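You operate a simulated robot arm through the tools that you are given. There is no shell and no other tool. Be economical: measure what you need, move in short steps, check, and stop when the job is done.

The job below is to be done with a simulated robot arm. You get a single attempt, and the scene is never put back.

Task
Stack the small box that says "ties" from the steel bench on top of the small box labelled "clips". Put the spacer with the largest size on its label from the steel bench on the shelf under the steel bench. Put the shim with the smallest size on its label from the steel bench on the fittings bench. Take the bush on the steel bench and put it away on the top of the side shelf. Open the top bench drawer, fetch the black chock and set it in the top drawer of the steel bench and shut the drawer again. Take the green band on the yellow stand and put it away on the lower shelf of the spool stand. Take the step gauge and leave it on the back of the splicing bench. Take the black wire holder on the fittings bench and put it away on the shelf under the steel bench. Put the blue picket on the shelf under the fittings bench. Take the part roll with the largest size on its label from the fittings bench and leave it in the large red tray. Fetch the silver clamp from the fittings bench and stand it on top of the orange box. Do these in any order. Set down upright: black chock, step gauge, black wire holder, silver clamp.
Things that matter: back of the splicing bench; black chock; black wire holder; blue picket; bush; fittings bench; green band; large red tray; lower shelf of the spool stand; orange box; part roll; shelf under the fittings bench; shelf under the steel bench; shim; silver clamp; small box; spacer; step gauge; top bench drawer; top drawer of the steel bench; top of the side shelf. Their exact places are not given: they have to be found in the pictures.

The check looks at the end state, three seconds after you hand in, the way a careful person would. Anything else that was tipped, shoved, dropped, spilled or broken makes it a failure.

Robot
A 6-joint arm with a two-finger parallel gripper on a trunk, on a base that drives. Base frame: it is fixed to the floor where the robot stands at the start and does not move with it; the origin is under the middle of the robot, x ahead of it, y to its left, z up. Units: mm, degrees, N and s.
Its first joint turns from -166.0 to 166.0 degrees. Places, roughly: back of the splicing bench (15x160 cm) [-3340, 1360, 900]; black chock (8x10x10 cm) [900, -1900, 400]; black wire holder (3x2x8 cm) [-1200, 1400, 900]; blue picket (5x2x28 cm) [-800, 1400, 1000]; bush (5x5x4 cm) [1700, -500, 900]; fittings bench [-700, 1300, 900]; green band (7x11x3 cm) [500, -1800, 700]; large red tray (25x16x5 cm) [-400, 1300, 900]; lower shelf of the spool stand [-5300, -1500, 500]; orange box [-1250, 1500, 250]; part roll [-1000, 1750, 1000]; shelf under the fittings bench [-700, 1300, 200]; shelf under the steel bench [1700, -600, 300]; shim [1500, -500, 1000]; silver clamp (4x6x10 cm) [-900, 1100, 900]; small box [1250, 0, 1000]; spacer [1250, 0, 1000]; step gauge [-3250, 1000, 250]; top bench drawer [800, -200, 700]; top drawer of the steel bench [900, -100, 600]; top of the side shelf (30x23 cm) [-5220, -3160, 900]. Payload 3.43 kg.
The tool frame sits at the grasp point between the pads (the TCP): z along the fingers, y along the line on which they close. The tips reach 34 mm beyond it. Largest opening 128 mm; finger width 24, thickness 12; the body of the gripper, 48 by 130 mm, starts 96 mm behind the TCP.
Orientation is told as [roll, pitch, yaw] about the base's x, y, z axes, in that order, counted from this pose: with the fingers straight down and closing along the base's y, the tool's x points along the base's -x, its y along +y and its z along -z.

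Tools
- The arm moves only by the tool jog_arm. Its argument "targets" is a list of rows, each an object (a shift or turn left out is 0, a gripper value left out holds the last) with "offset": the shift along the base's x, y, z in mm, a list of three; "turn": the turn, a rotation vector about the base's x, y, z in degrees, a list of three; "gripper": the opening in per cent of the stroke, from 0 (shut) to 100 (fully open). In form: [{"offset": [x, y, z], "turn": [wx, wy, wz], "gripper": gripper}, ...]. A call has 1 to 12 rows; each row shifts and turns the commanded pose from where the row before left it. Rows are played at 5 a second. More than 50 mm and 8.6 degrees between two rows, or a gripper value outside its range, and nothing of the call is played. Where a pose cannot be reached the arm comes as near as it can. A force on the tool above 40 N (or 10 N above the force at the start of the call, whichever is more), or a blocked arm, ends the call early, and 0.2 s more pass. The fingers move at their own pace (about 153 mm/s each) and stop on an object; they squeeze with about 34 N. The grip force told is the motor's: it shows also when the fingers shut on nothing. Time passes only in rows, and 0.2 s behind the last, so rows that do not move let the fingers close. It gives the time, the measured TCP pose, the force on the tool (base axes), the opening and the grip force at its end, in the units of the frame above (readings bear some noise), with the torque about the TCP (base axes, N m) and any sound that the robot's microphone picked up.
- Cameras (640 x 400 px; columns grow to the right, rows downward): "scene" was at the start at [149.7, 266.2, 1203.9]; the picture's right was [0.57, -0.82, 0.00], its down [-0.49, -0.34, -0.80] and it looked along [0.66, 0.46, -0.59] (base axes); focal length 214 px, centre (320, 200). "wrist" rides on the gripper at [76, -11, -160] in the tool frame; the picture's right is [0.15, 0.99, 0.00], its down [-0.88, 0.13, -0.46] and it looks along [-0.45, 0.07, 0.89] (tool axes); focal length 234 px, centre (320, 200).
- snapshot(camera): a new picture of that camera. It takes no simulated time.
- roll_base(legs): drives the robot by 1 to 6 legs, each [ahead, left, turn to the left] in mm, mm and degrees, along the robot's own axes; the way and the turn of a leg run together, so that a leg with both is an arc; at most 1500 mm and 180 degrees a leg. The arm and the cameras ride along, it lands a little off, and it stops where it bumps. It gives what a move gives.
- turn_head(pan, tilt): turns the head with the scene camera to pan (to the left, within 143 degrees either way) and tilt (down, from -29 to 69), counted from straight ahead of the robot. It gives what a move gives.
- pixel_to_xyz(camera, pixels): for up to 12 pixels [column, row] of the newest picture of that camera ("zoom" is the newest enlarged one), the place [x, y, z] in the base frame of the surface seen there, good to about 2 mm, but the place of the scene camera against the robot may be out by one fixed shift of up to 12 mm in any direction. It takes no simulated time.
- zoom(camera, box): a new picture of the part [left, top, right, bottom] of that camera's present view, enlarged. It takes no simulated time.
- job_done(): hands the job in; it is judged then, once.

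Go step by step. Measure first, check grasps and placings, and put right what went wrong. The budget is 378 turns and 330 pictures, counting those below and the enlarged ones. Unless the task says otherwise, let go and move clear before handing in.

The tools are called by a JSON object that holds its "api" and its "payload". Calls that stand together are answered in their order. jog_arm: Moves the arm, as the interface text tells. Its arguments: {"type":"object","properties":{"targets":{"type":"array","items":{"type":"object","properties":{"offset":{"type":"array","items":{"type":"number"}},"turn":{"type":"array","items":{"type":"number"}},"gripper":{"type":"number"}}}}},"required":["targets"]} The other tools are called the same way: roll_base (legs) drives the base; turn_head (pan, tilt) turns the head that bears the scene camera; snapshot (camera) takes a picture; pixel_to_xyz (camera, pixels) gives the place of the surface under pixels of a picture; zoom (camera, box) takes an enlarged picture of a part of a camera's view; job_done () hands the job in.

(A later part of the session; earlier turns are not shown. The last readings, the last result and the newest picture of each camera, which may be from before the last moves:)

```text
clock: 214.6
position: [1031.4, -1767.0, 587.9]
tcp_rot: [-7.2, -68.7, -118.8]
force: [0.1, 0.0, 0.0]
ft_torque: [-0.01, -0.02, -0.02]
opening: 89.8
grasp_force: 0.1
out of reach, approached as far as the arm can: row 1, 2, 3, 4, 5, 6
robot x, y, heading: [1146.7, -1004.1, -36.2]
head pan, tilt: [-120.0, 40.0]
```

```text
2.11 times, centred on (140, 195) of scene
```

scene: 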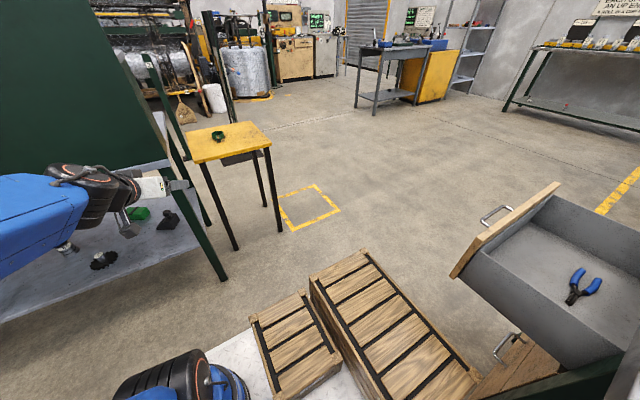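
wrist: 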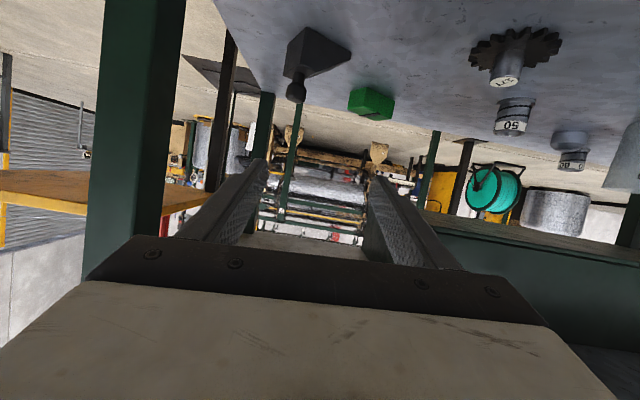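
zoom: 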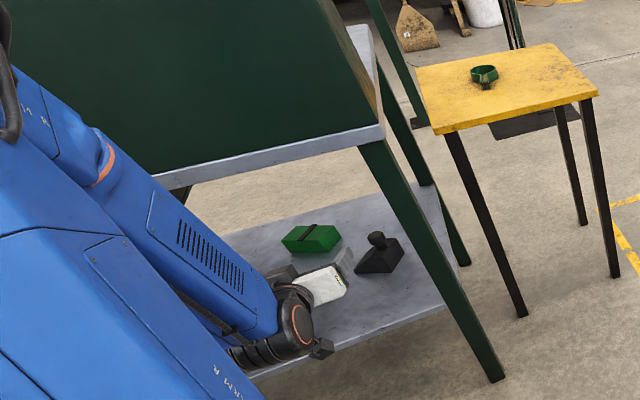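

{"api": "jog_arm", "payload": {"targets": [{"offset": [-25, -17, -23.5], "turn": [-1.3, -2.3, 0]}, {"offset": [-25, -17, -23.5]}, {"offset": [-25, -17, -23.5]}, {"offset": [-25, -17, -23.5]}, {"offset": [-25, -17, -23.5]}, {}, {}]}}

{"api": "snapshot", "payload": {"camera": "wrist"}}

{"api": "zoom", "payload": {"camera": "scene", "box": [0, 100, 280, 290]}}

```text
clock: 216.2
position: [953.7, -1893.9, 505.7]
tcp_rot: [-6.1, -67.8, -121.4]
force: [-0.3, 0.2, 0.5]
ft_torque: [-0.01, 0.02, -0.01]
opening: 89.9
grasp_force: 0.1
out of reach, approached as far as the arm can: row 1, 2, 3, 4, 5
robot x, y, heading: [1144.5, -1003.9, -36.5]
head pan, tilt: [-120.0, 40.0]
```

```text
227 pictures are left
```

wrist: 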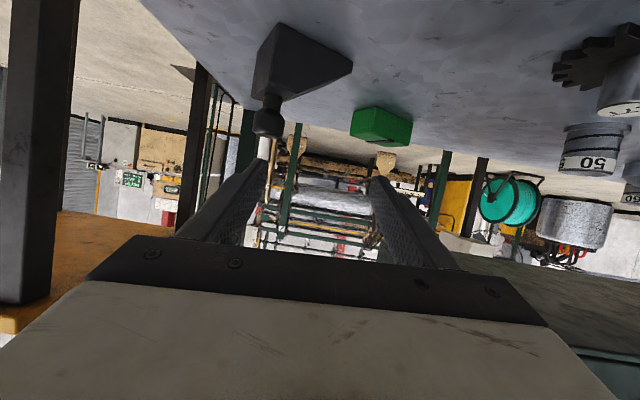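

```text
2.11 times, centred on (140, 195) of scene
```

zoom: 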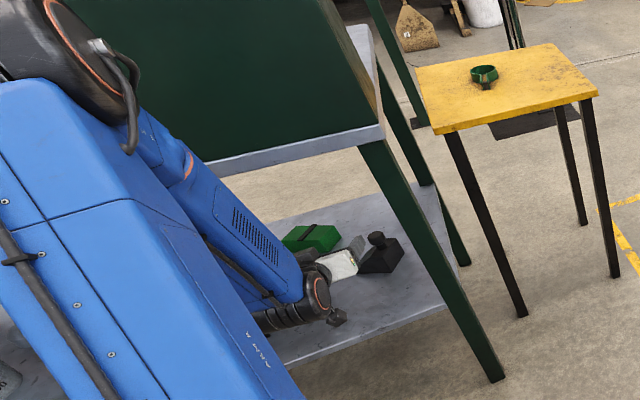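

The arm drifts near a wrist limit; I lower here, then use the base to bring the fingers to the knob.

{"api": "jog_arm", "payload": {"targets": [{"offset": [0, 0, -29]}, {"offset": [0, 0, -29]}, {"turn": [-1.1, -2, 0]}, {}, {}]}}

{"api": "snapshot", "payload": {"camera": "wrist"}}

{"api": "pixel_to_xyz", "payload": {"camera": "wrist", "pixels": [[270, 150], [265, 125], [258, 175], [380, 180], [265, 145], [280, 140]]}}

```text
clock: 217.4
position: [959.9, -1911.0, 457.5]
tcp_rot: [-8.5, -67.6, -118.4]
force: [0.4, 0.3, -0.5]
ft_torque: [-0.03, -0.03, 0.02]
opening: 89.6
grasp_force: 0.0
out of reach, approached as far as the arm can: row 1, 2, 3
robot x, y, heading: [1145.1, -1000.3, -36.5]
head pan, tilt: [-120.0, 40.0]
```

```text
225 pictures are left
```

wrist: 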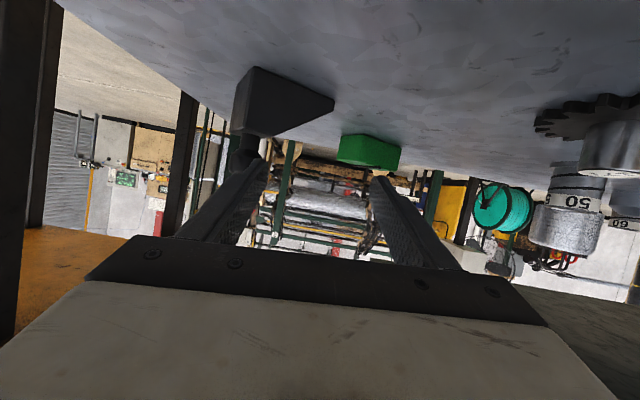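

```text
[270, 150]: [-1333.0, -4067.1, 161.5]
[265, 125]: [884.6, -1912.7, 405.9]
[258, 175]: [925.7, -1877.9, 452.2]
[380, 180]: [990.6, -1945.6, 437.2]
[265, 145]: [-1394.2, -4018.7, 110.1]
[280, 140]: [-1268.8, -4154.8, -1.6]
```

{"api": "jog_arm", "payload": {"targets": [{"turn": [-3.5, -6.6, -3.1]}, {}, {}]}}

```text
clock: 218.2
position: [966.4, -1934.0, 478.3]
tcp_rot: [1.9, -65.5, -132.6]
force: [0.9, 0.5, -0.1]
ft_torque: [-0.02, 0.0, 0.02]
opening: 89.6
grasp_force: 0.0
out of reach, approached as far as the arm can: row 1
robot x, y, heading: [1148.0, -1001.0, -36.2]
head pan, tilt: [-120.0, 40.0]
```

Now the tool is level. I raise it above the knob, shift the base so the knob lies between the fingers, then check.

{"api": "jog_arm", "payload": {"targets": [{"offset": [0, 0, 25]}, {"offset": [0, 0, 25]}, {}, {}]}}

{"api": "roll_base", "payload": {"legs": [[-95, -50, 0]]}}

{"api": "snapshot", "payload": {"camera": "wrist"}}

```text
clock: 219.2
position: [967.0, -1933.3, 530.7]
tcp_rot: [1.8, -65.5, -132.6]
force: [0.0, -0.3, 0.4]
ft_torque: [-0.01, 0.01, 0.02]
opening: 89.4
grasp_force: 0.0
robot x, y, heading: [1145.7, -1000.8, -36.4]
head pan, tilt: [-120.0, 40.0]
```

```text
clock: 220.4
position: [857.1, -1915.5, 529.4]
tcp_rot: [1.8, -65.5, -132.6]
force: [0.9, -0.5, 0.6]
ft_torque: [0.03, 0.02, -0.01]
opening: 89.6
grasp_force: 0.1
robot x, y, heading: [1033.8, -982.3, -36.5]
head pan, tilt: [-120.0, 40.0]
```

```text
224 pictures are left
```

wrist: 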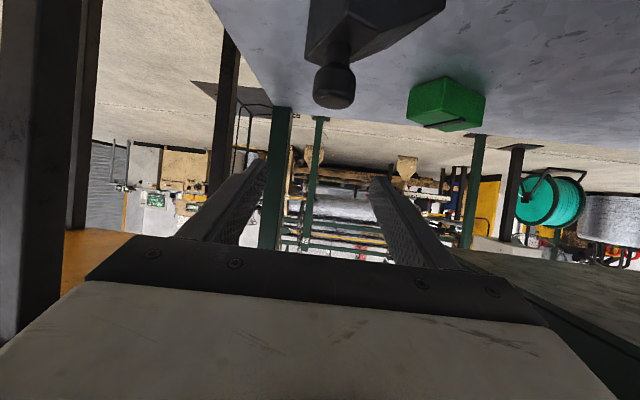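

{"api": "jog_arm", "payload": {"targets": [{"offset": [0, 0, -25]}, {"offset": [0, 0, -25]}, {"offset": [0, 0, -12]}, {}, {}]}}

{"api": "snapshot", "payload": {"camera": "wrist"}}

{"api": "pixel_to_xyz", "payload": {"camera": "wrist", "pixels": [[333, 155], [320, 155], [345, 155], [333, 175], [262, 170], [378, 180]]}}

```text
clock: 221.6
position: [856.6, -1917.0, 469.1]
tcp_rot: [1.3, -65.4, -132.3]
force: [0.7, 0.0, -0.9]
ft_torque: [0.0, -0.01, -0.03]
opening: 89.8
grasp_force: 0.1
robot x, y, heading: [1036.0, -986.9, -36.3]
head pan, tilt: [-120.0, 40.0]
```

```text
223 pictures are left
```

wrist: 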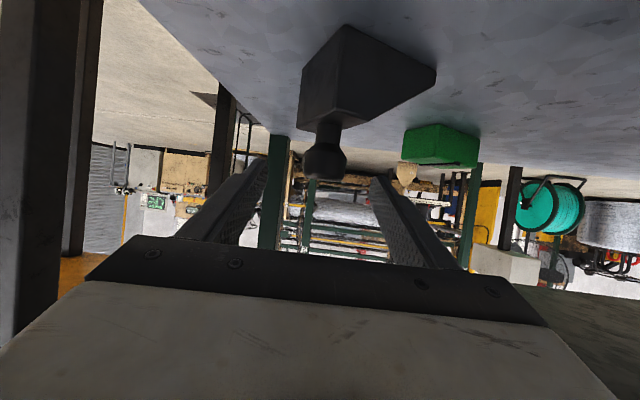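

```text
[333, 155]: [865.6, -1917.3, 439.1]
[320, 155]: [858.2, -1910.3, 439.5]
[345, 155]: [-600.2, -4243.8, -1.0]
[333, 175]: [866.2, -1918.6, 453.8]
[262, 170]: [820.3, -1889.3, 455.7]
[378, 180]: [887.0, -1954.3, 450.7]
```

Almost there: shift 7 mm and lower 18 mm, then close.

{"api": "jog_arm", "payload": {"targets": [{"offset": [5, -5, -18]}, {}, {}, {"gripper": 0}, {}, {}, {}]}}

{"api": "snapshot", "payload": {"camera": "wrist"}}

```text
clock: 223.2
position: [861.1, -1921.7, 451.8]
tcp_rot: [0.6, -65.3, -131.6]
force: [-0.6, 1.4, 0.2]
ft_torque: [0.0, 0.01, 0.03]
opening: 32.9
grasp_force: 33.8
robot x, y, heading: [1035.4, -984.6, -36.5]
head pan, tilt: [-120.0, 40.0]
```

```text
222 pictures are left
```

wrist: 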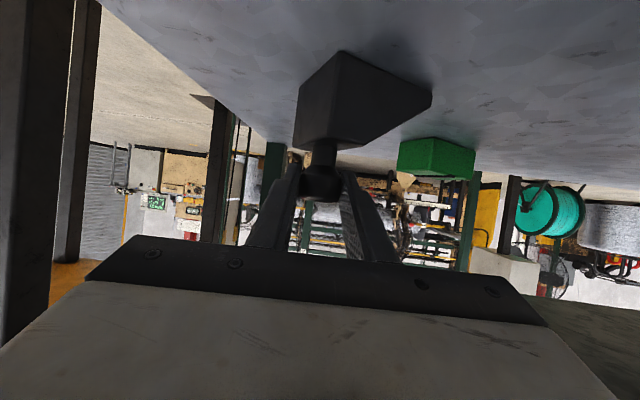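

Knob gripped (32.9 mm). Lift a little and check it hangs straight.

{"api": "jog_arm", "payload": {"targets": [{"offset": [0, 0, 20]}, {"offset": [0, 0, 25]}, {}, {}]}}

{"api": "snapshot", "payload": {"camera": "wrist"}}

```text
clock: 224.2
position: [862.5, -1922.1, 495.4]
tcp_rot: [1.7, -65.5, -132.6]
force: [0.2, -0.3, -4.2]
ft_torque: [0.1, 0.0, 0.0]
opening: 32.8
grasp_force: 33.8
robot x, y, heading: [1040.0, -982.8, -36.7]
head pan, tilt: [-120.0, 40.0]
```

```text
221 pictures are left
```

wrist: 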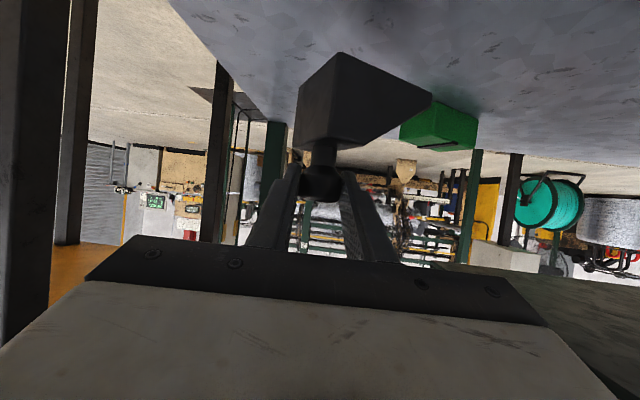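

Hanging well. I pull out straight into the aisle.

{"api": "jog_arm", "payload": {"targets": [{"offset": [26, 36, 0]}, {"offset": [26, 36, 0]}, {"offset": [26, 36, 0]}, {"offset": [26, 36, 0]}, {}]}}

{"api": "roll_base", "payload": {"legs": [[0, 60, 0]]}}

{"api": "snapshot", "payload": {"camera": "scene"}}

```text
clock: 225.4
position: [969.6, -1796.4, 525.3]
tcp_rot: [-0.4, -65.0, -130.8]
force: [-1.0, -0.6, -3.3]
ft_torque: [0.09, -0.01, -0.02]
opening: 33.0
grasp_force: 34.2
out of reach, approached as far as the arm can: row 2, 3, 4
robot x, y, heading: [1036.1, -984.4, -36.3]
head pan, tilt: [-120.0, 40.0]
```

```text
clock: 226.4
position: [1006.8, -1748.1, 524.3]
tcp_rot: [-0.3, -65.0, -130.8]
force: [-0.1, 0.6, -3.6]
ft_torque: [0.08, 0.02, 0.0]
opening: 32.6
grasp_force: 34.3
robot x, y, heading: [1071.7, -938.2, -36.5]
head pan, tilt: [-120.0, 40.0]
```

```text
220 pictures are left
```

scene: 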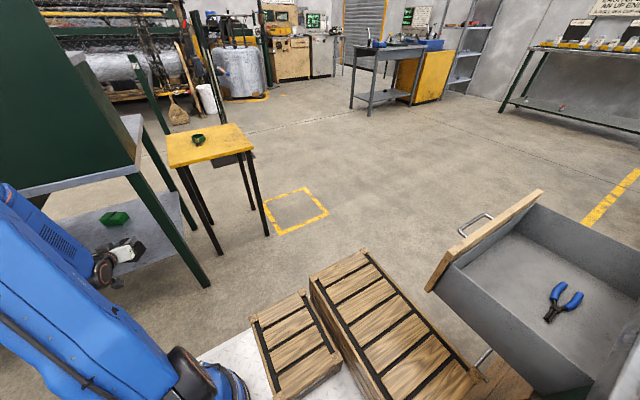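

{"api": "jog_arm", "payload": {"targets": [{"offset": [26, 36, 0]}, {"offset": [26, 36, 10]}, {"offset": [20, 28, 30]}, {"offset": [10, 14, 40]}, {"offset": [0, 0, 48]}, {"offset": [0, 0, 48]}, {"offset": [0, 0, 48]}, {"offset": [0, 0, 48]}, {"offset": [0, 0, 48]}, {"offset": [0, 0, 48]}, {}]}}

```text
clock: 228.8
position: [1083.6, -1705.5, 897.0]
tcp_rot: [-0.5, -65.1, -130.8]
force: [0.6, 0.3, -3.9]
ft_torque: [0.1, 0.01, 0.01]
opening: 33.1
grasp_force: 34.5
out of reach, approached as far as the arm can: row 1, 2, 3, 4
robot x, y, heading: [1074.7, -935.7, -36.5]
head pan, tilt: [-120.0, 40.0]
```

{"api": "pixel_to_xyz", "payload": {"camera": "scene", "pixels": [[565, 300], [490, 265], [520, 240], [530, 320], [600, 340], [430, 285], [540, 195], [460, 262], [570, 355], [478, 228], [500, 300], [545, 225]]}}

```text
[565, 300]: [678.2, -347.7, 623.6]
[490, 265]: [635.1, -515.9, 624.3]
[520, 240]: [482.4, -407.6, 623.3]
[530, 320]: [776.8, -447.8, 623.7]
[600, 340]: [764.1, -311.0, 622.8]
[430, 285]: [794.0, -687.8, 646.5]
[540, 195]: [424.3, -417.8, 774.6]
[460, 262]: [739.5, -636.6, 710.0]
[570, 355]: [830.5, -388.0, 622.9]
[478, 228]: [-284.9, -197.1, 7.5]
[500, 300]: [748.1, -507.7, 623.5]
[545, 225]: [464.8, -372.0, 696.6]
```

The tool must be steeper for the drawer, so I'll set the chock down on the bench edge and regrip from above. First swing the arm inward and round to the front.

{"api": "jog_arm", "payload": {"targets": [{"offset": [17, 43, 5]}, {"offset": [17, 43, 5]}, {"offset": [17, 43, 5]}, {"offset": [17, 43, 5]}, {}]}}

{"api": "jog_arm", "payload": {"targets": [{"offset": [47, -15, 3], "turn": [0, 0, 7.9]}, {"offset": [48, -10, 3], "turn": [0, 0, 7.9]}, {"offset": [48, -5, 3], "turn": [0, 0, 7.9]}, {"offset": [49, 0, 3], "turn": [0, 0, 7.9]}, {"offset": [49, 6, 3], "turn": [0, 0, 7.9]}, {"offset": [48, 11, 3], "turn": [0, 0, 7.9]}, {"offset": [46, 16, 3], "turn": [0, 0, 7.9]}, {"offset": [44, 21, 3], "turn": [0, 0, 7.9]}, {"offset": [42, 26, 3], "turn": [0, 0, 7.9]}, {"offset": [38, 30, 3], "turn": [0, 0, 7.9]}, {"offset": [35, 34, 3], "turn": [0, 0, 7.9]}, {"offset": [31, 38, 3], "turn": [0, 0, 7.9]}]}}

```text
clock: 230.0
position: [1148.6, -1530.2, 921.4]
tcp_rot: [-0.6, -65.1, -130.7]
force: [-0.2, 0.7, -3.4]
ft_torque: [0.08, -0.01, -0.01]
opening: 32.9
grasp_force: 34.1
robot x, y, heading: [1071.5, -937.2, -36.3]
head pan, tilt: [-120.0, 40.0]
```

```text
clock: 232.6
position: [1676.6, -1382.7, 954.1]
tcp_rot: [-0.4, -65.1, -35.8]
force: [-0.8, -1.4, -2.9]
ft_torque: [-0.02, 0.11, 0.03]
opening: 33.1
grasp_force: 33.7
robot x, y, heading: [1070.9, -932.3, -36.4]
head pan, tilt: [-120.0, 40.0]
```

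{"api": "roll_base", "payload": {"legs": [[0, -337, 0.6], [-150, 0, 0]]}}

{"api": "jog_arm", "payload": {"targets": [{"offset": [26, 41, 6], "turn": [0, 0, 6.4]}, {"offset": [22, 44, 6], "turn": [0, 0, 6.4]}, {"offset": [17, 46, 6], "turn": [0, 0, 6.4]}, {"offset": [11, 48, 6], "turn": [0, 0, 6.4]}, {"offset": [6, 49, 6], "turn": [0, 0, 6.4]}, {"offset": [0, 49, 6], "turn": [0, 0, 6.4]}, {"offset": [-5, 49, 6], "turn": [0, 0, 6.4]}, {"offset": [-10, 48, 6], "turn": [0, 0, 6.4]}, {"offset": [-16, 47, 0], "turn": [0, 0, 6.4]}, {"offset": [-21, 44, 0], "turn": [0, 0, 6.4]}, {"offset": [-26, 42, 0], "turn": [0, 0, 6.4]}, {"offset": [-30, 39, 0], "turn": [0, 0, 6.4]}]}}

{"api": "turn_head", "payload": {"pan": 45, "tilt": 30}}

{"api": "snapshot", "payload": {"camera": "scene"}}

```text
clock: 235.8
position: [1357.0, -1571.2, 953.8]
tcp_rot: [-0.4, -65.0, -35.7]
force: [-0.7, 0.0, -3.0]
ft_torque: [0.02, 0.08, 0.03]
opening: 32.8
grasp_force: 34.3
robot x, y, heading: [752.9, -1127.2, -36.0]
head pan, tilt: [-120.0, 40.0]
```

```text
clock: 238.4
position: [1331.6, -1022.4, 1006.0]
tcp_rot: [-0.4, -65.1, 41.2]
force: [0.3, -0.7, -3.9]
ft_torque: [-0.06, 0.04, 0.01]
opening: 33.0
grasp_force: 33.3
robot x, y, heading: [747.4, -1124.5, -35.9]
head pan, tilt: [-120.0, 40.0]
```

```text
clock: 240.9
position: [1332.3, -1022.3, 1005.2]
tcp_rot: [-0.3, -65.1, 41.1]
force: [0.3, -0.7, -3.6]
ft_torque: [-0.03, 0.03, 0.01]
opening: 33.1
grasp_force: 33.9
robot x, y, heading: [750.1, -1124.2, -36.2]
head pan, tilt: [45.0, 30.0]
```

```text
219 pictures are left
```

scene: 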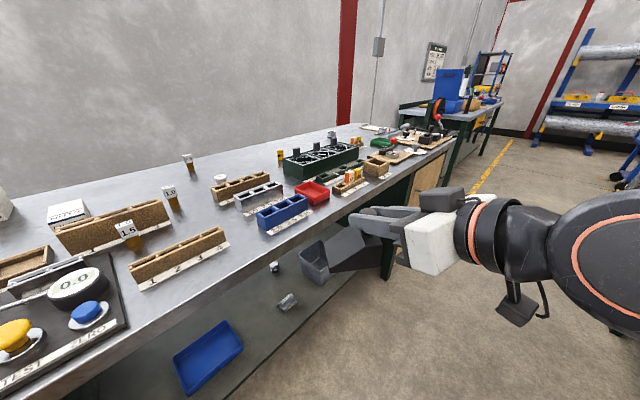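

{"api": "pixel_to_xyz", "payload": {"camera": "scene", "pixels": [[235, 262], [245, 245], [225, 275], [262, 230], [230, 240], [200, 290], [300, 235]]}}

```text
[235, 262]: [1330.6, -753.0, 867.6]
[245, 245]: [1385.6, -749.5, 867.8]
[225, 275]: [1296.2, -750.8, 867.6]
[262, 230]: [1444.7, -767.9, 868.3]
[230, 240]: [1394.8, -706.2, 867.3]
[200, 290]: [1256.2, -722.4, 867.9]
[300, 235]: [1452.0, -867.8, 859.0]
```

Free area near (1419,-767). Move there and lower the chock onto the bench edge.

{"api": "jog_arm", "payload": {"targets": [{"offset": [14.5, 42.5, 0], "turn": [0, 0, 2]}, {"offset": [14.5, 42.5, 0], "turn": [0, 0, 2]}, {"offset": [14.5, 42.5, 0], "turn": [0, 0, 2]}, {"offset": [14.5, 42.5, 0], "turn": [0, 0, 2]}, {"offset": [14.5, 42.5, 0], "turn": [0, 0, 2]}, {"offset": [14.5, 42.5, 0], "turn": [0, 0, 2]}, {"offset": [0, 0, -25]}, {"offset": [0, 0, -15]}, {}, {}]}}

{"api": "snapshot", "payload": {"camera": "scene"}}

{"api": "snapshot", "payload": {"camera": "wrist"}}

```text
clock: 242.5
position: [1416.2, -769.9, 991.5]
tcp_rot: [-0.7, -66.2, 53.2]
force: [-3.8, -0.8, 7.7]
ft_torque: [-0.21, -0.06, -0.06]
opening: 32.8
grasp_force: 34.1
robot x, y, heading: [748.6, -1120.6, -35.9]
head pan, tilt: [45.0, 30.0]
stopped in row 7: the force on the tool passed its limit at 51 N (the readings are from after the stop); the commanded pose is now the measured one
```

```text
218 pictures are left
```

scene: 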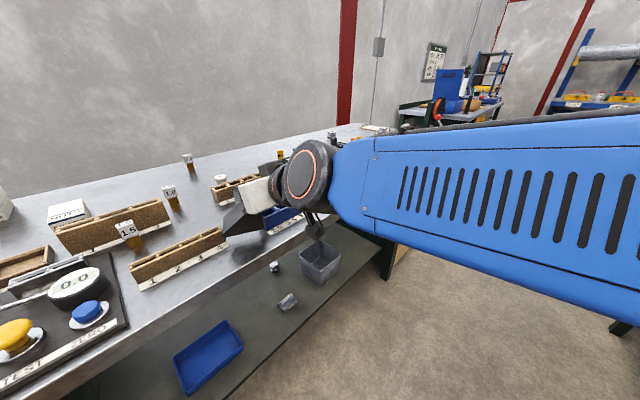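

```text
217 pictures are left
```

wrist: 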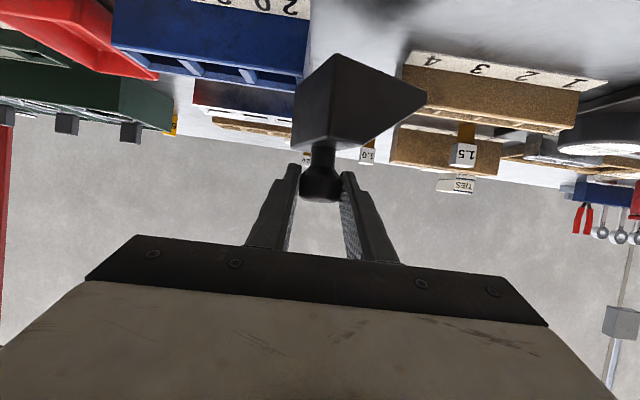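

The toe met the wood rack. Measure the gap between the racks.

{"api": "jog_arm", "payload": {"targets": [{"offset": [0, 0, 25]}, {}]}}

{"api": "snapshot", "payload": {"camera": "wrist"}}

{"api": "pixel_to_xyz", "payload": {"camera": "wrist", "pixels": [[405, 75], [410, 50], [300, 15], [302, 70], [305, 30], [345, 30], [300, 100], [420, 100], [340, 20]]}}

```text
clock: 243.1
position: [1417.3, -769.1, 1014.3]
tcp_rot: [-0.3, -66.0, 53.2]
force: [0.2, 0.5, -4.1]
ft_torque: [-0.1, 0.0, 0.01]
opening: 32.8
grasp_force: 34.5
robot x, y, heading: [749.5, -1123.6, -36.1]
head pan, tilt: [45.0, 30.0]
```

```text
216 pictures are left
```

wrist: 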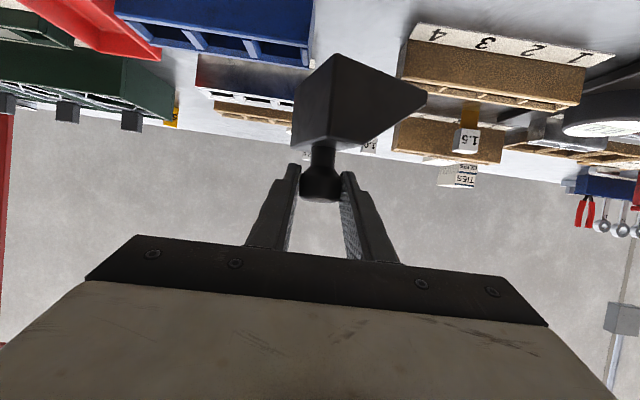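

```text
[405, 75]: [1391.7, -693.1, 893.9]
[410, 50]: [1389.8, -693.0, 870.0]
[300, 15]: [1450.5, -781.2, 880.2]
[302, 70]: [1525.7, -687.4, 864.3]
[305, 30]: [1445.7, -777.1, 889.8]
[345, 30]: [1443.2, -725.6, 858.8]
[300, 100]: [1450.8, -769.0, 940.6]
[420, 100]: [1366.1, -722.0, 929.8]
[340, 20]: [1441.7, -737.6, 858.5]
```

Rotate the chock +23° to lie along the bench and lower it in the gap at the edge.

{"api": "jog_arm", "payload": {"targets": [{"offset": [-1, -5, 0], "turn": [0, 0, 7.7]}, {"offset": [-1, -5, 0], "turn": [0, 0, 7.7]}, {"offset": [0, -1, 0], "turn": [0, 0, 7.7]}, {"offset": [0, 0, -25]}, {"offset": [0, 0, -20]}, {}, {}]}}

{"api": "snapshot", "payload": {"camera": "wrist"}}

{"api": "zoom", "payload": {"camera": "scene", "box": [150, 160, 350, 285]}}

```text
clock: 244.7
position: [1414.7, -779.0, 970.4]
tcp_rot: [-0.4, -66.0, 76.2]
force: [0.1, 0.1, -3.5]
ft_torque: [-0.11, -0.01, 0.01]
opening: 32.8
grasp_force: 33.9
robot x, y, heading: [748.1, -1127.0, -35.8]
head pan, tilt: [45.0, 30.0]
```

```text
215 pictures are left
```

wrist: 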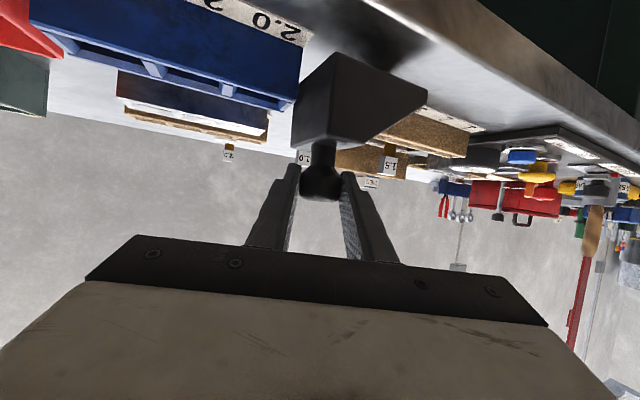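

```text
3.20 times, centred on (250, 222) of scene
```

zoom: 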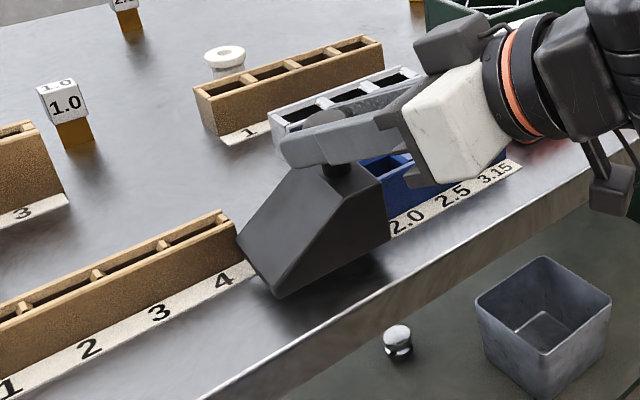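

{"api": "jog_arm", "payload": {"targets": [{"offset": [-4, -13, 0]}, {"offset": [0, 0, -10]}, {"offset": [0, 0, -5]}, {}, {}]}}

{"api": "zoom", "payload": {"camera": "scene", "box": [190, 180, 310, 255]}}

```text
clock: 245.9
position: [1410.2, -793.0, 956.9]
tcp_rot: [-0.4, -66.0, 76.2]
force: [-10.9, 4.6, 3.9]
ft_torque: [0.57, 0.66, 0.55]
opening: 33.2
grasp_force: 34.3
robot x, y, heading: [748.0, -1125.7, -35.8]
head pan, tilt: [45.0, 30.0]
```

```text
5.33 times, centred on (250, 218) of scene
```

zoom: 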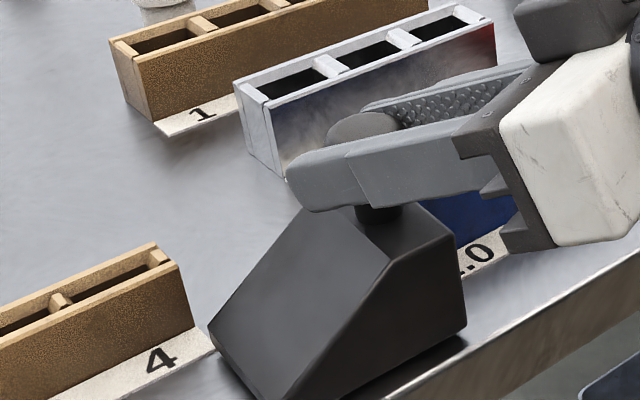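

Heel touches the blue rack; shift 8 mm left and finish lowering.

{"api": "jog_arm", "payload": {"targets": [{"offset": [-7, 4, 3]}, {}, {"offset": [0, 0, -4]}, {}, {}]}}

```text
clock: 247.1
position: [1403.5, -790.3, 954.3]
tcp_rot: [-0.4, -66.1, 76.2]
force: [3.2, -1.4, 1.3]
ft_torque: [-0.06, -0.03, -0.02]
opening: 33.0
grasp_force: 33.4
robot x, y, heading: [746.8, -1123.9, -35.8]
head pan, tilt: [45.0, 30.0]
```

{"api": "jog_arm", "payload": {"targets": [{"offset": [0, 0, -2]}, {}, {"gripper": 60}, {}, {}, {"offset": [-9, -36, 16]}, {"offset": [-9, -36, 16]}, {"offset": [-9, -36, 20]}, {}]}}

{"api": "zoom", "payload": {"camera": "scene", "box": [150, 160, 350, 285]}}

```text
clock: 249.1
position: [1374.3, -895.7, 1003.7]
tcp_rot: [-0.5, -66.1, 76.2]
force: [-0.3, 0.1, 0.1]
ft_torque: [0.02, 0.01, 0.0]
opening: 76.8
grasp_force: 0.1
robot x, y, heading: [746.0, -1124.5, -36.0]
head pan, tilt: [45.0, 30.0]
```

```text
3.20 times, centred on (250, 222) of scene
```

zoom: 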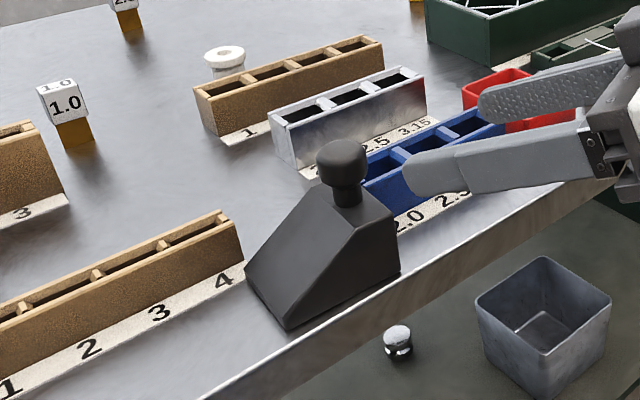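

The chock stands at the bench edge. Now point the tool down over the knob.

{"api": "jog_arm", "payload": {"targets": [{"offset": [0, 0, 15], "turn": [-8, 2, 0]}, {"offset": [0, 5, 15], "turn": [-8, 2, 0]}, {"offset": [4, 18, 10], "turn": [-8, 2, 0]}, {"offset": [4, 18, 10], "turn": [-8, 2, 0]}, {"offset": [6, 18, 5], "turn": [-8, 2, 0]}, {"offset": [6, 18, 0], "turn": [-8, 2, 0]}, {"offset": [6, 18, 0], "turn": [-8, 2, 0]}, {"offset": [6, 18, 0], "turn": [-8, 2, 0]}, {"turn": [0, 0, -7.5]}, {"turn": [0, 0, -7.5]}, {"turn": [0, 0, -7]}, {}]}}

{"api": "snapshot", "payload": {"camera": "wrist"}}

{"api": "pixel_to_xyz", "payload": {"camera": "wrist", "pixels": [[320, 200], [320, 130], [320, 160]]}}

```text
clock: 251.7
position: [1407.7, -785.1, 1060.0]
tcp_rot: [-0.2, -0.2, 53.9]
force: [0.4, 0.5, -0.8]
ft_torque: [-0.01, -0.01, -0.02]
opening: 76.8
grasp_force: 0.0
robot x, y, heading: [746.2, -1123.2, -36.1]
head pan, tilt: [45.0, 30.0]
```

```text
211 pictures are left
```

wrist: 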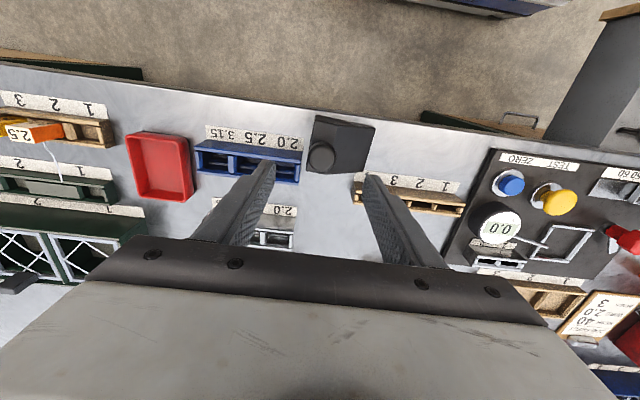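

```text
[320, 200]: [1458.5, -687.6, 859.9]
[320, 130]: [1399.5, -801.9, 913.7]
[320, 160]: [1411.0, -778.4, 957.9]
```

{"api": "jog_arm", "payload": {"targets": [{"offset": [2, 5, -40]}, {"offset": [0, 0, -40]}, {"offset": [0, 0, -24]}, {}, {}, {"gripper": 0}, {}, {}, {}, {"offset": [0, 0, 40]}, {"offset": [0, 0, 40]}, {}]}}

{"api": "snapshot", "payload": {"camera": "wrist"}}

```text
clock: 254.3
position: [1411.7, -781.5, 1034.2]
tcp_rot: [-0.3, -0.1, 54.2]
force: [0.2, 0.6, -3.6]
ft_torque: [-0.02, -0.02, 0.04]
opening: 33.1
grasp_force: 34.5
robot x, y, heading: [746.0, -1125.6, -36.0]
head pan, tilt: [45.0, 30.0]
```

```text
210 pictures are left
```

wrist: 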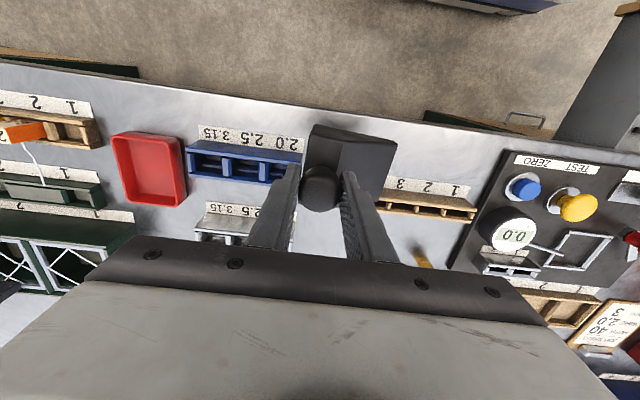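

Regripped from above. Retract over the aisle and drive back to the drawer.

{"api": "jog_arm", "payload": {"targets": [{"offset": [-25, -35, 0]}, {"offset": [-25, -35, 0]}, {"offset": [-25, -35, 0]}, {}]}}

{"api": "roll_base", "payload": {"legs": [[-680, 0, 0.3]]}}

{"api": "turn_head", "payload": {"pan": 45, "tilt": 40}}

{"api": "snapshot", "payload": {"camera": "scene"}}

{"api": "snapshot", "payload": {"camera": "wrist"}}

```text
clock: 255.3
position: [1334.0, -887.7, 1037.5]
tcp_rot: [-0.2, -0.1, 54.1]
force: [0.0, -0.3, -3.8]
ft_torque: [-0.05, -0.05, 0.01]
opening: 32.8
grasp_force: 34.5
robot x, y, heading: [750.3, -1121.1, -36.0]
head pan, tilt: [45.0, 30.0]
```

```text
clock: 259.1
position: [767.2, -474.2, 1035.8]
tcp_rot: [-0.2, -0.1, 54.4]
force: [0.3, -0.2, -4.2]
ft_torque: [-0.07, -0.08, -0.03]
opening: 33.1
grasp_force: 34.2
robot x, y, heading: [185.6, -716.7, -36.1]
head pan, tilt: [45.0, 30.0]
```

```text
clock: 259.9
position: [766.4, -474.8, 1036.3]
tcp_rot: [-0.2, -0.1, 54.4]
force: [0.5, -0.1, -3.0]
ft_torque: [-0.05, -0.04, -0.01]
opening: 33.0
grasp_force: 34.3
robot x, y, heading: [184.2, -716.6, -35.8]
head pan, tilt: [45.0, 40.0]
```

```text
209 pictures are left
```

scene: 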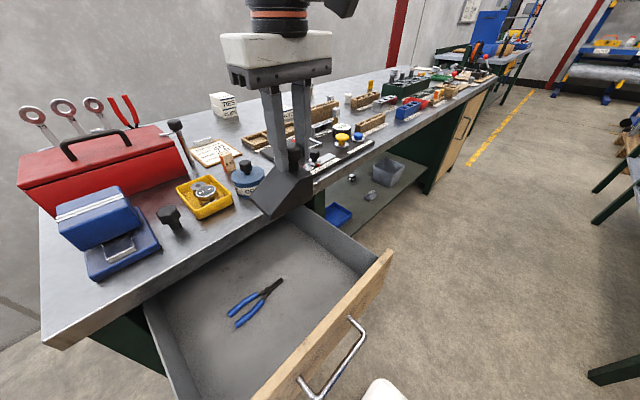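

```text
208 pictures are left
```

wrist: 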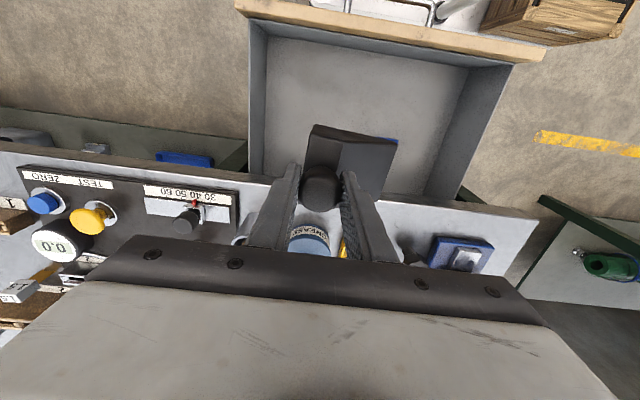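

{"api": "jog_arm", "payload": {"targets": [{"offset": [-6, -27, 0]}, {"offset": [-7, -27, 0]}, {"offset": [0, 0, -45]}, {"offset": [0, 0, -45]}, {"offset": [0, 0, -45]}, {"offset": [0, 0, -45]}, {"offset": [0, 0, -45]}, {"offset": [0, 0, -45]}, {}, {}]}}

{"api": "snapshot", "payload": {"camera": "scene"}}

{"api": "snapshot", "payload": {"camera": "wrist"}}

```text
clock: 262.1
position: [757.1, -523.8, 766.7]
tcp_rot: [-0.2, 0.0, 54.4]
force: [-0.3, 0.6, -3.4]
ft_torque: [0.01, -0.05, 0.0]
opening: 32.6
grasp_force: 33.7
robot x, y, heading: [182.7, -717.2, -35.6]
head pan, tilt: [45.0, 40.0]
```

```text
207 pictures are left
```

scene: 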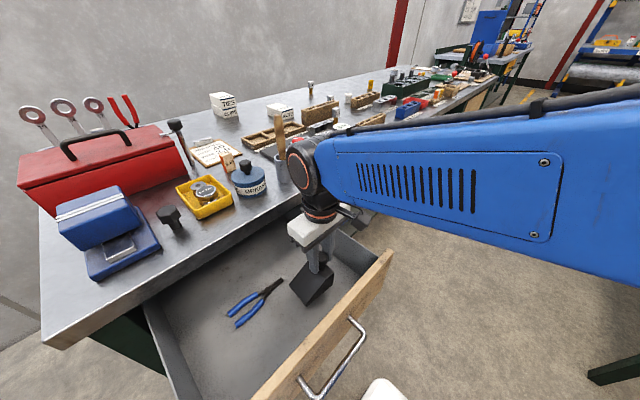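

```text
206 pictures are left
```

wrist: 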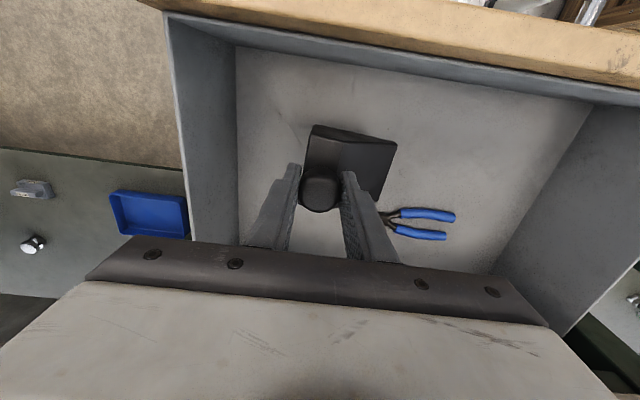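

{"api": "pixel_to_xyz", "payload": {"camera": "wrist", "pixels": [[260, 130], [430, 170], [385, 215], [250, 80], [395, 150], [310, 135]]}}

{"api": "jog_arm", "payload": {"targets": [{"offset": [8, -26, -20]}, {"offset": [0, 0, -20]}, {"offset": [0, 0, -8]}, {}, {}]}}

```text
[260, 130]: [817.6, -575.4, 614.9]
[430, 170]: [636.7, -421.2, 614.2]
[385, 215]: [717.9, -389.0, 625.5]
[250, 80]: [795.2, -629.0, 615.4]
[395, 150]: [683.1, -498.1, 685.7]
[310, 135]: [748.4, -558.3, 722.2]
```

```text
clock: 263.3
position: [765.2, -553.3, 720.6]
tcp_rot: [-0.2, -0.1, 54.4]
force: [1.0, -0.1, -3.4]
ft_torque: [-0.07, -0.02, 0.01]
opening: 33.1
grasp_force: 34.2
robot x, y, heading: [182.6, -716.1, -35.7]
head pan, tilt: [45.0, 40.0]
```

{"api": "jog_arm", "payload": {"targets": [{"offset": [0, 0, -5]}, {"offset": [0, 0, -4]}, {}, {}, {"gripper": 55}, {}, {}, {"offset": [0, 0, 45]}, {"offset": [0, 0, 45]}, {"offset": [0, 0, 45]}, {"offset": [0, 0, 45]}, {"offset": [0, 0, 45]}]}}

{"api": "snapshot", "payload": {"camera": "wrist"}}

```text
clock: 265.9
position: [759.2, -554.5, 935.3]
tcp_rot: [-0.2, -0.2, 54.4]
force: [0.3, 0.4, -0.2]
ft_torque: [-0.02, 0.02, 0.0]
opening: 70.3
grasp_force: 0.0
robot x, y, heading: [185.4, -712.8, -35.9]
head pan, tilt: [45.0, 40.0]
```

```text
205 pictures are left
```

wrist: 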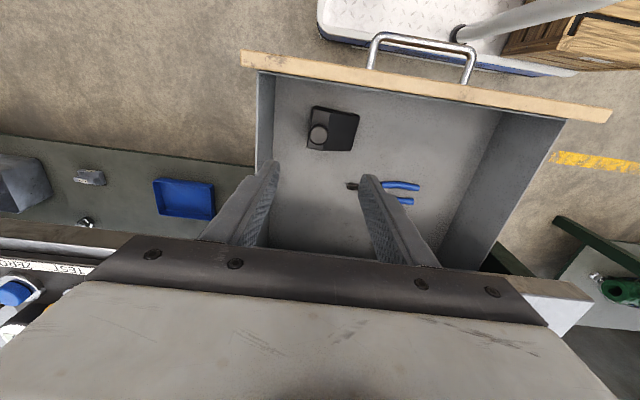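

Chock is set upright in the drawer. To shut it I close the fingers, step back, lower them in front of the handle and push by driving.

{"api": "roll_base", "payload": {"legs": [[0, -240, 0]]}}

{"api": "jog_arm", "payload": {"targets": [{"offset": [-35, 25, 0], "gripper": 0}, {"offset": [-35, 25, 0]}, {"offset": [-34, 25, 0]}, {"offset": [0, 0, -44]}, {"offset": [0, 0, -44]}, {"offset": [0, 0, -44]}, {"offset": [0, 0, -44]}, {"offset": [0, 0, -44]}, {}, {}]}}

{"api": "snapshot", "payload": {"camera": "wrist"}}

```text
clock: 267.6
position: [617.4, -755.2, 933.7]
tcp_rot: [-0.2, -0.1, 53.7]
force: [-0.4, 0.2, 0.7]
ft_torque: [-0.01, -0.02, 0.02]
opening: 70.4
grasp_force: 0.0
robot x, y, heading: [42.5, -907.1, -36.3]
head pan, tilt: [45.0, 40.0]
```

```text
clock: 269.9
position: [516.3, -683.9, 713.1]
tcp_rot: [-0.3, 0.0, 53.7]
force: [-0.1, -0.6, -0.7]
ft_torque: [-0.01, -0.01, -0.02]
opening: 0.0
grasp_force: 33.3
robot x, y, heading: [41.0, -910.7, -36.2]
head pan, tilt: [45.0, 40.0]
```

```text
204 pictures are left
```

wrist: 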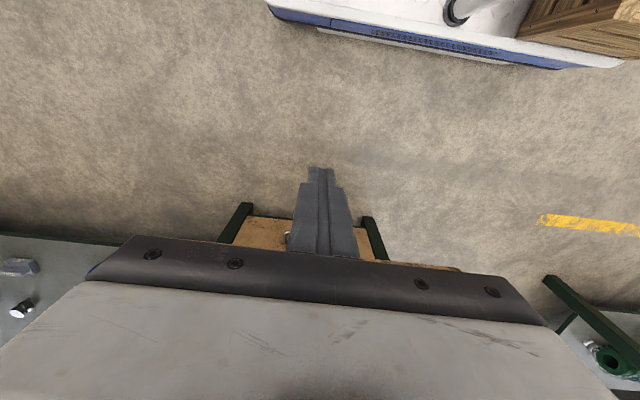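

{"api": "roll_base", "payload": {"legs": [[0, 342, 0]]}}

{"api": "snapshot", "payload": {"camera": "scene"}}

```text
clock: 272.1
position: [720.8, -405.7, 714.1]
tcp_rot: [-0.2, 0.0, 53.7]
force: [0.5, 1.0, -0.2]
ft_torque: [0.01, 0.01, 0.0]
opening: 0.0
grasp_force: 33.6
robot x, y, heading: [252.1, -633.4, -36.6]
head pan, tilt: [45.0, 40.0]
```

```text
203 pictures are left
```

scene: 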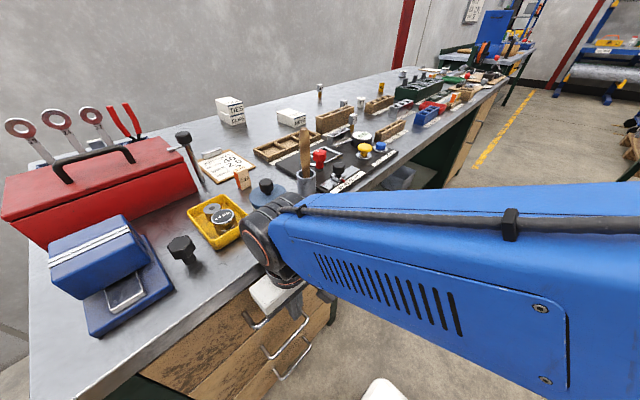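

{"api": "jog_arm", "payload": {"targets": [{"offset": [4, 5, 0]}, {"offset": [4, 5, 0]}, {"offset": [4, 5, 0]}, {}]}}

{"api": "zoom", "payload": {"camera": "scene", "box": [100, 240, 420, 400]}}

```text
clock: 272.6
position: [724.8, -402.4, 714.7]
tcp_rot: [-0.1, 0.1, 53.6]
force: [-8.8, -11.9, 8.1]
ft_torque: [2.15, -1.3, 0.26]
opening: 0.0
grasp_force: 33.2
robot x, y, heading: [251.8, -631.5, -36.6]
head pan, tilt: [45.0, 40.0]
stopped in row 2: the force on the tool passed its limit at 55 N (the readings are from after the stop); the commanded pose is now the measured one
```

```text
2.00 times, centred on (260, 320) of scene
```

zoom: 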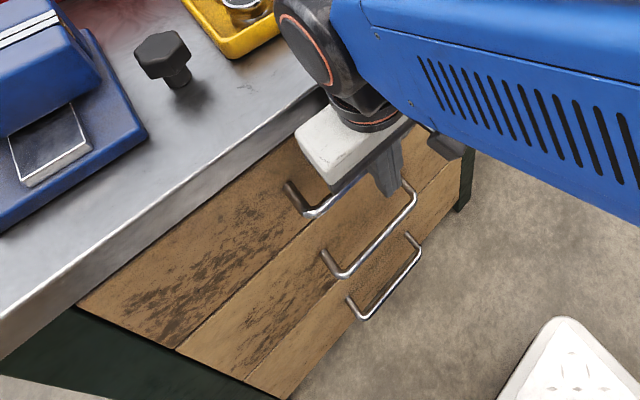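

The drawer is shut. I free the tool, raise it and drive along to the shim, staying side-on.

{"api": "roll_base", "payload": {"legs": [[0, -50, 0.6]]}}

{"api": "jog_arm", "payload": {"targets": [{"offset": [0, 0, 45], "gripper": 60}, {"offset": [0, 0, 45]}, {"offset": [0, 0, 45]}, {"offset": [0, 0, 45]}, {"offset": [0, 0, 45]}, {"offset": [0, 0, 45]}, {"offset": [0, 0, 45]}, {"offset": [0, 0, 30]}]}}

{"api": "roll_base", "payload": {"legs": [[640, 0, 0], [0, 165, 0]]}}

{"api": "snapshot", "payload": {"camera": "wrist"}}

```text
clock: 273.5
position: [693.0, -438.1, 715.0]
tcp_rot: [-0.2, 0.2, 54.2]
force: [-0.2, 0.2, 0.3]
ft_torque: [-0.01, 0.01, -0.02]
opening: 0.0
grasp_force: 32.9
robot x, y, heading: [217.7, -671.9, -36.1]
head pan, tilt: [45.0, 40.0]
```

```text
clock: 275.3
position: [691.3, -440.0, 1060.7]
tcp_rot: [-0.2, 0.2, 54.2]
force: [0.6, -0.1, 0.7]
ft_torque: [-0.04, -0.01, 0.0]
opening: 77.1
grasp_force: 0.0
robot x, y, heading: [220.2, -671.6, -36.0]
head pan, tilt: [45.0, 40.0]
```

```text
clock: 280.0
position: [1322.2, -686.2, 1059.1]
tcp_rot: [-0.2, 0.1, 54.7]
force: [-0.1, 0.0, 0.5]
ft_torque: [0.03, 0.01, 0.01]
opening: 77.1
grasp_force: 0.0
robot x, y, heading: [852.9, -925.6, -35.7]
head pan, tilt: [45.0, 40.0]
```

```text
201 pictures are left
```

wrist: 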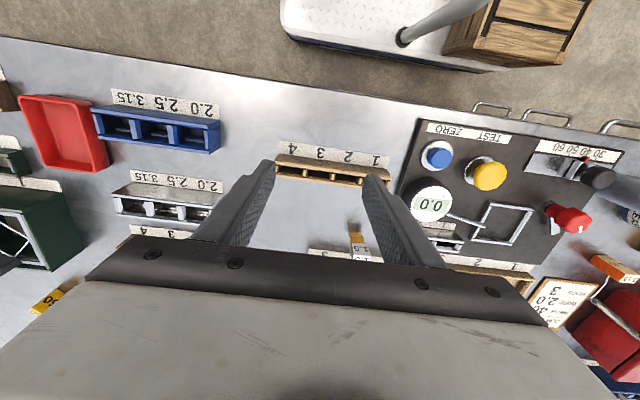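

{"api": "jog_arm", "payload": {"targets": [{"offset": [27, 32, -3], "turn": [6.9, -4.96, 0]}, {"offset": [27, 32, -3], "turn": [6.9, -4.96, 0]}, {"offset": [27, 32, -3], "turn": [6.9, -4.96, 0]}, {"offset": [27, 32, -3]}, {"offset": [27, 32, -3]}, {"offset": [20, 22, -3]}, {"offset": [10, 15, -3]}, {}, {}]}}

{"api": "snapshot", "payload": {"camera": "wrist"}}

```text
clock: 282.0
position: [1485.5, -491.5, 1037.7]
tcp_rot: [-0.5, -25.4, 54.6]
force: [-0.4, 0.5, -0.2]
ft_torque: [0.02, 0.0, 0.0]
opening: 76.7
grasp_force: 0.0
robot x, y, heading: [853.1, -924.6, -35.5]
head pan, tilt: [45.0, 40.0]
```

```text
200 pictures are left
```

wrist: 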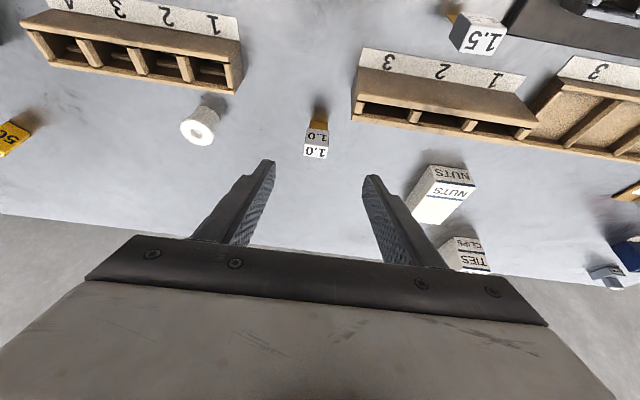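

{"api": "pixel_to_xyz", "payload": {"camera": "wrist", "pixels": [[305, 145], [326, 147], [316, 153], [316, 138], [318, 125], [200, 120], [186, 122], [212, 128]]}}

{"api": "zoom", "payload": {"camera": "wrist", "box": [280, 95, 360, 165]}}

```text
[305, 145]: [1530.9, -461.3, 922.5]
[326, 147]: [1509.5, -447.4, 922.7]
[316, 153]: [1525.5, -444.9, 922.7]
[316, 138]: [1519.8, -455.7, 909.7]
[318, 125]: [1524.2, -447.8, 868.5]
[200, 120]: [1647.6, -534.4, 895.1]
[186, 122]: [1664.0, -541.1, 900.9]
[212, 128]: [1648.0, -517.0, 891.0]
```

```text
5.71 times, centred on (320, 130) of wrist
```

zoom: 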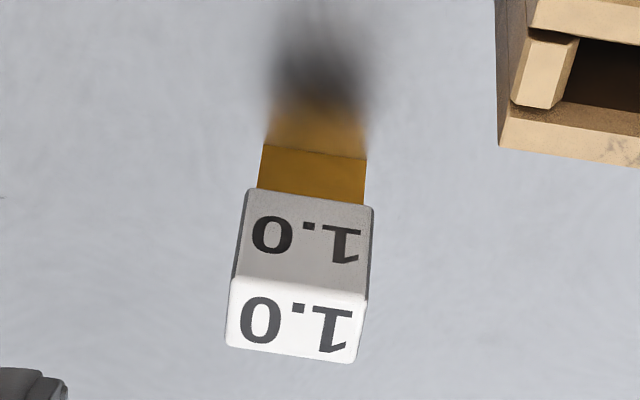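

Cube top at (1526,-445), 26 mm wide. Move over and grip it.

{"api": "jog_arm", "payload": {"targets": [{"offset": [20, 22, 0]}, {"offset": [19.5, 22, 0]}, {"offset": [0, 0, -45]}, {"offset": [0, 0, -45]}, {"offset": [0, 0, -30]}, {}, {}, {"gripper": 0}, {}, {}, {}]}}

{"api": "snapshot", "payload": {"camera": "wrist"}}

```text
clock: 284.4
position: [1525.6, -446.7, 916.7]
tcp_rot: [-0.4, -25.3, 54.7]
force: [0.0, 0.7, -0.6]
ft_torque: [0.0, 0.04, 0.02]
opening: 29.0
grasp_force: 33.8
robot x, y, heading: [848.9, -923.9, -35.6]
head pan, tilt: [45.0, 40.0]
```

```text
198 pictures are left
```

wrist: 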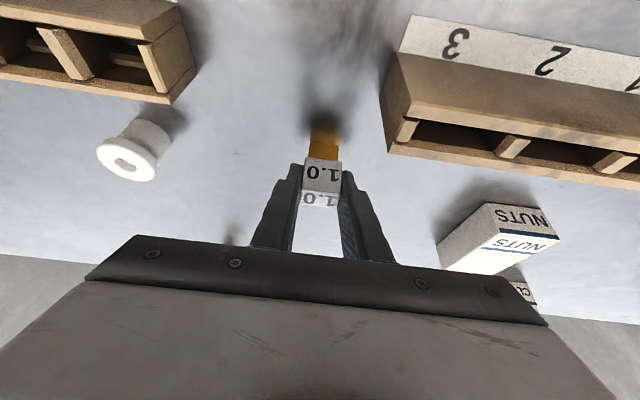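

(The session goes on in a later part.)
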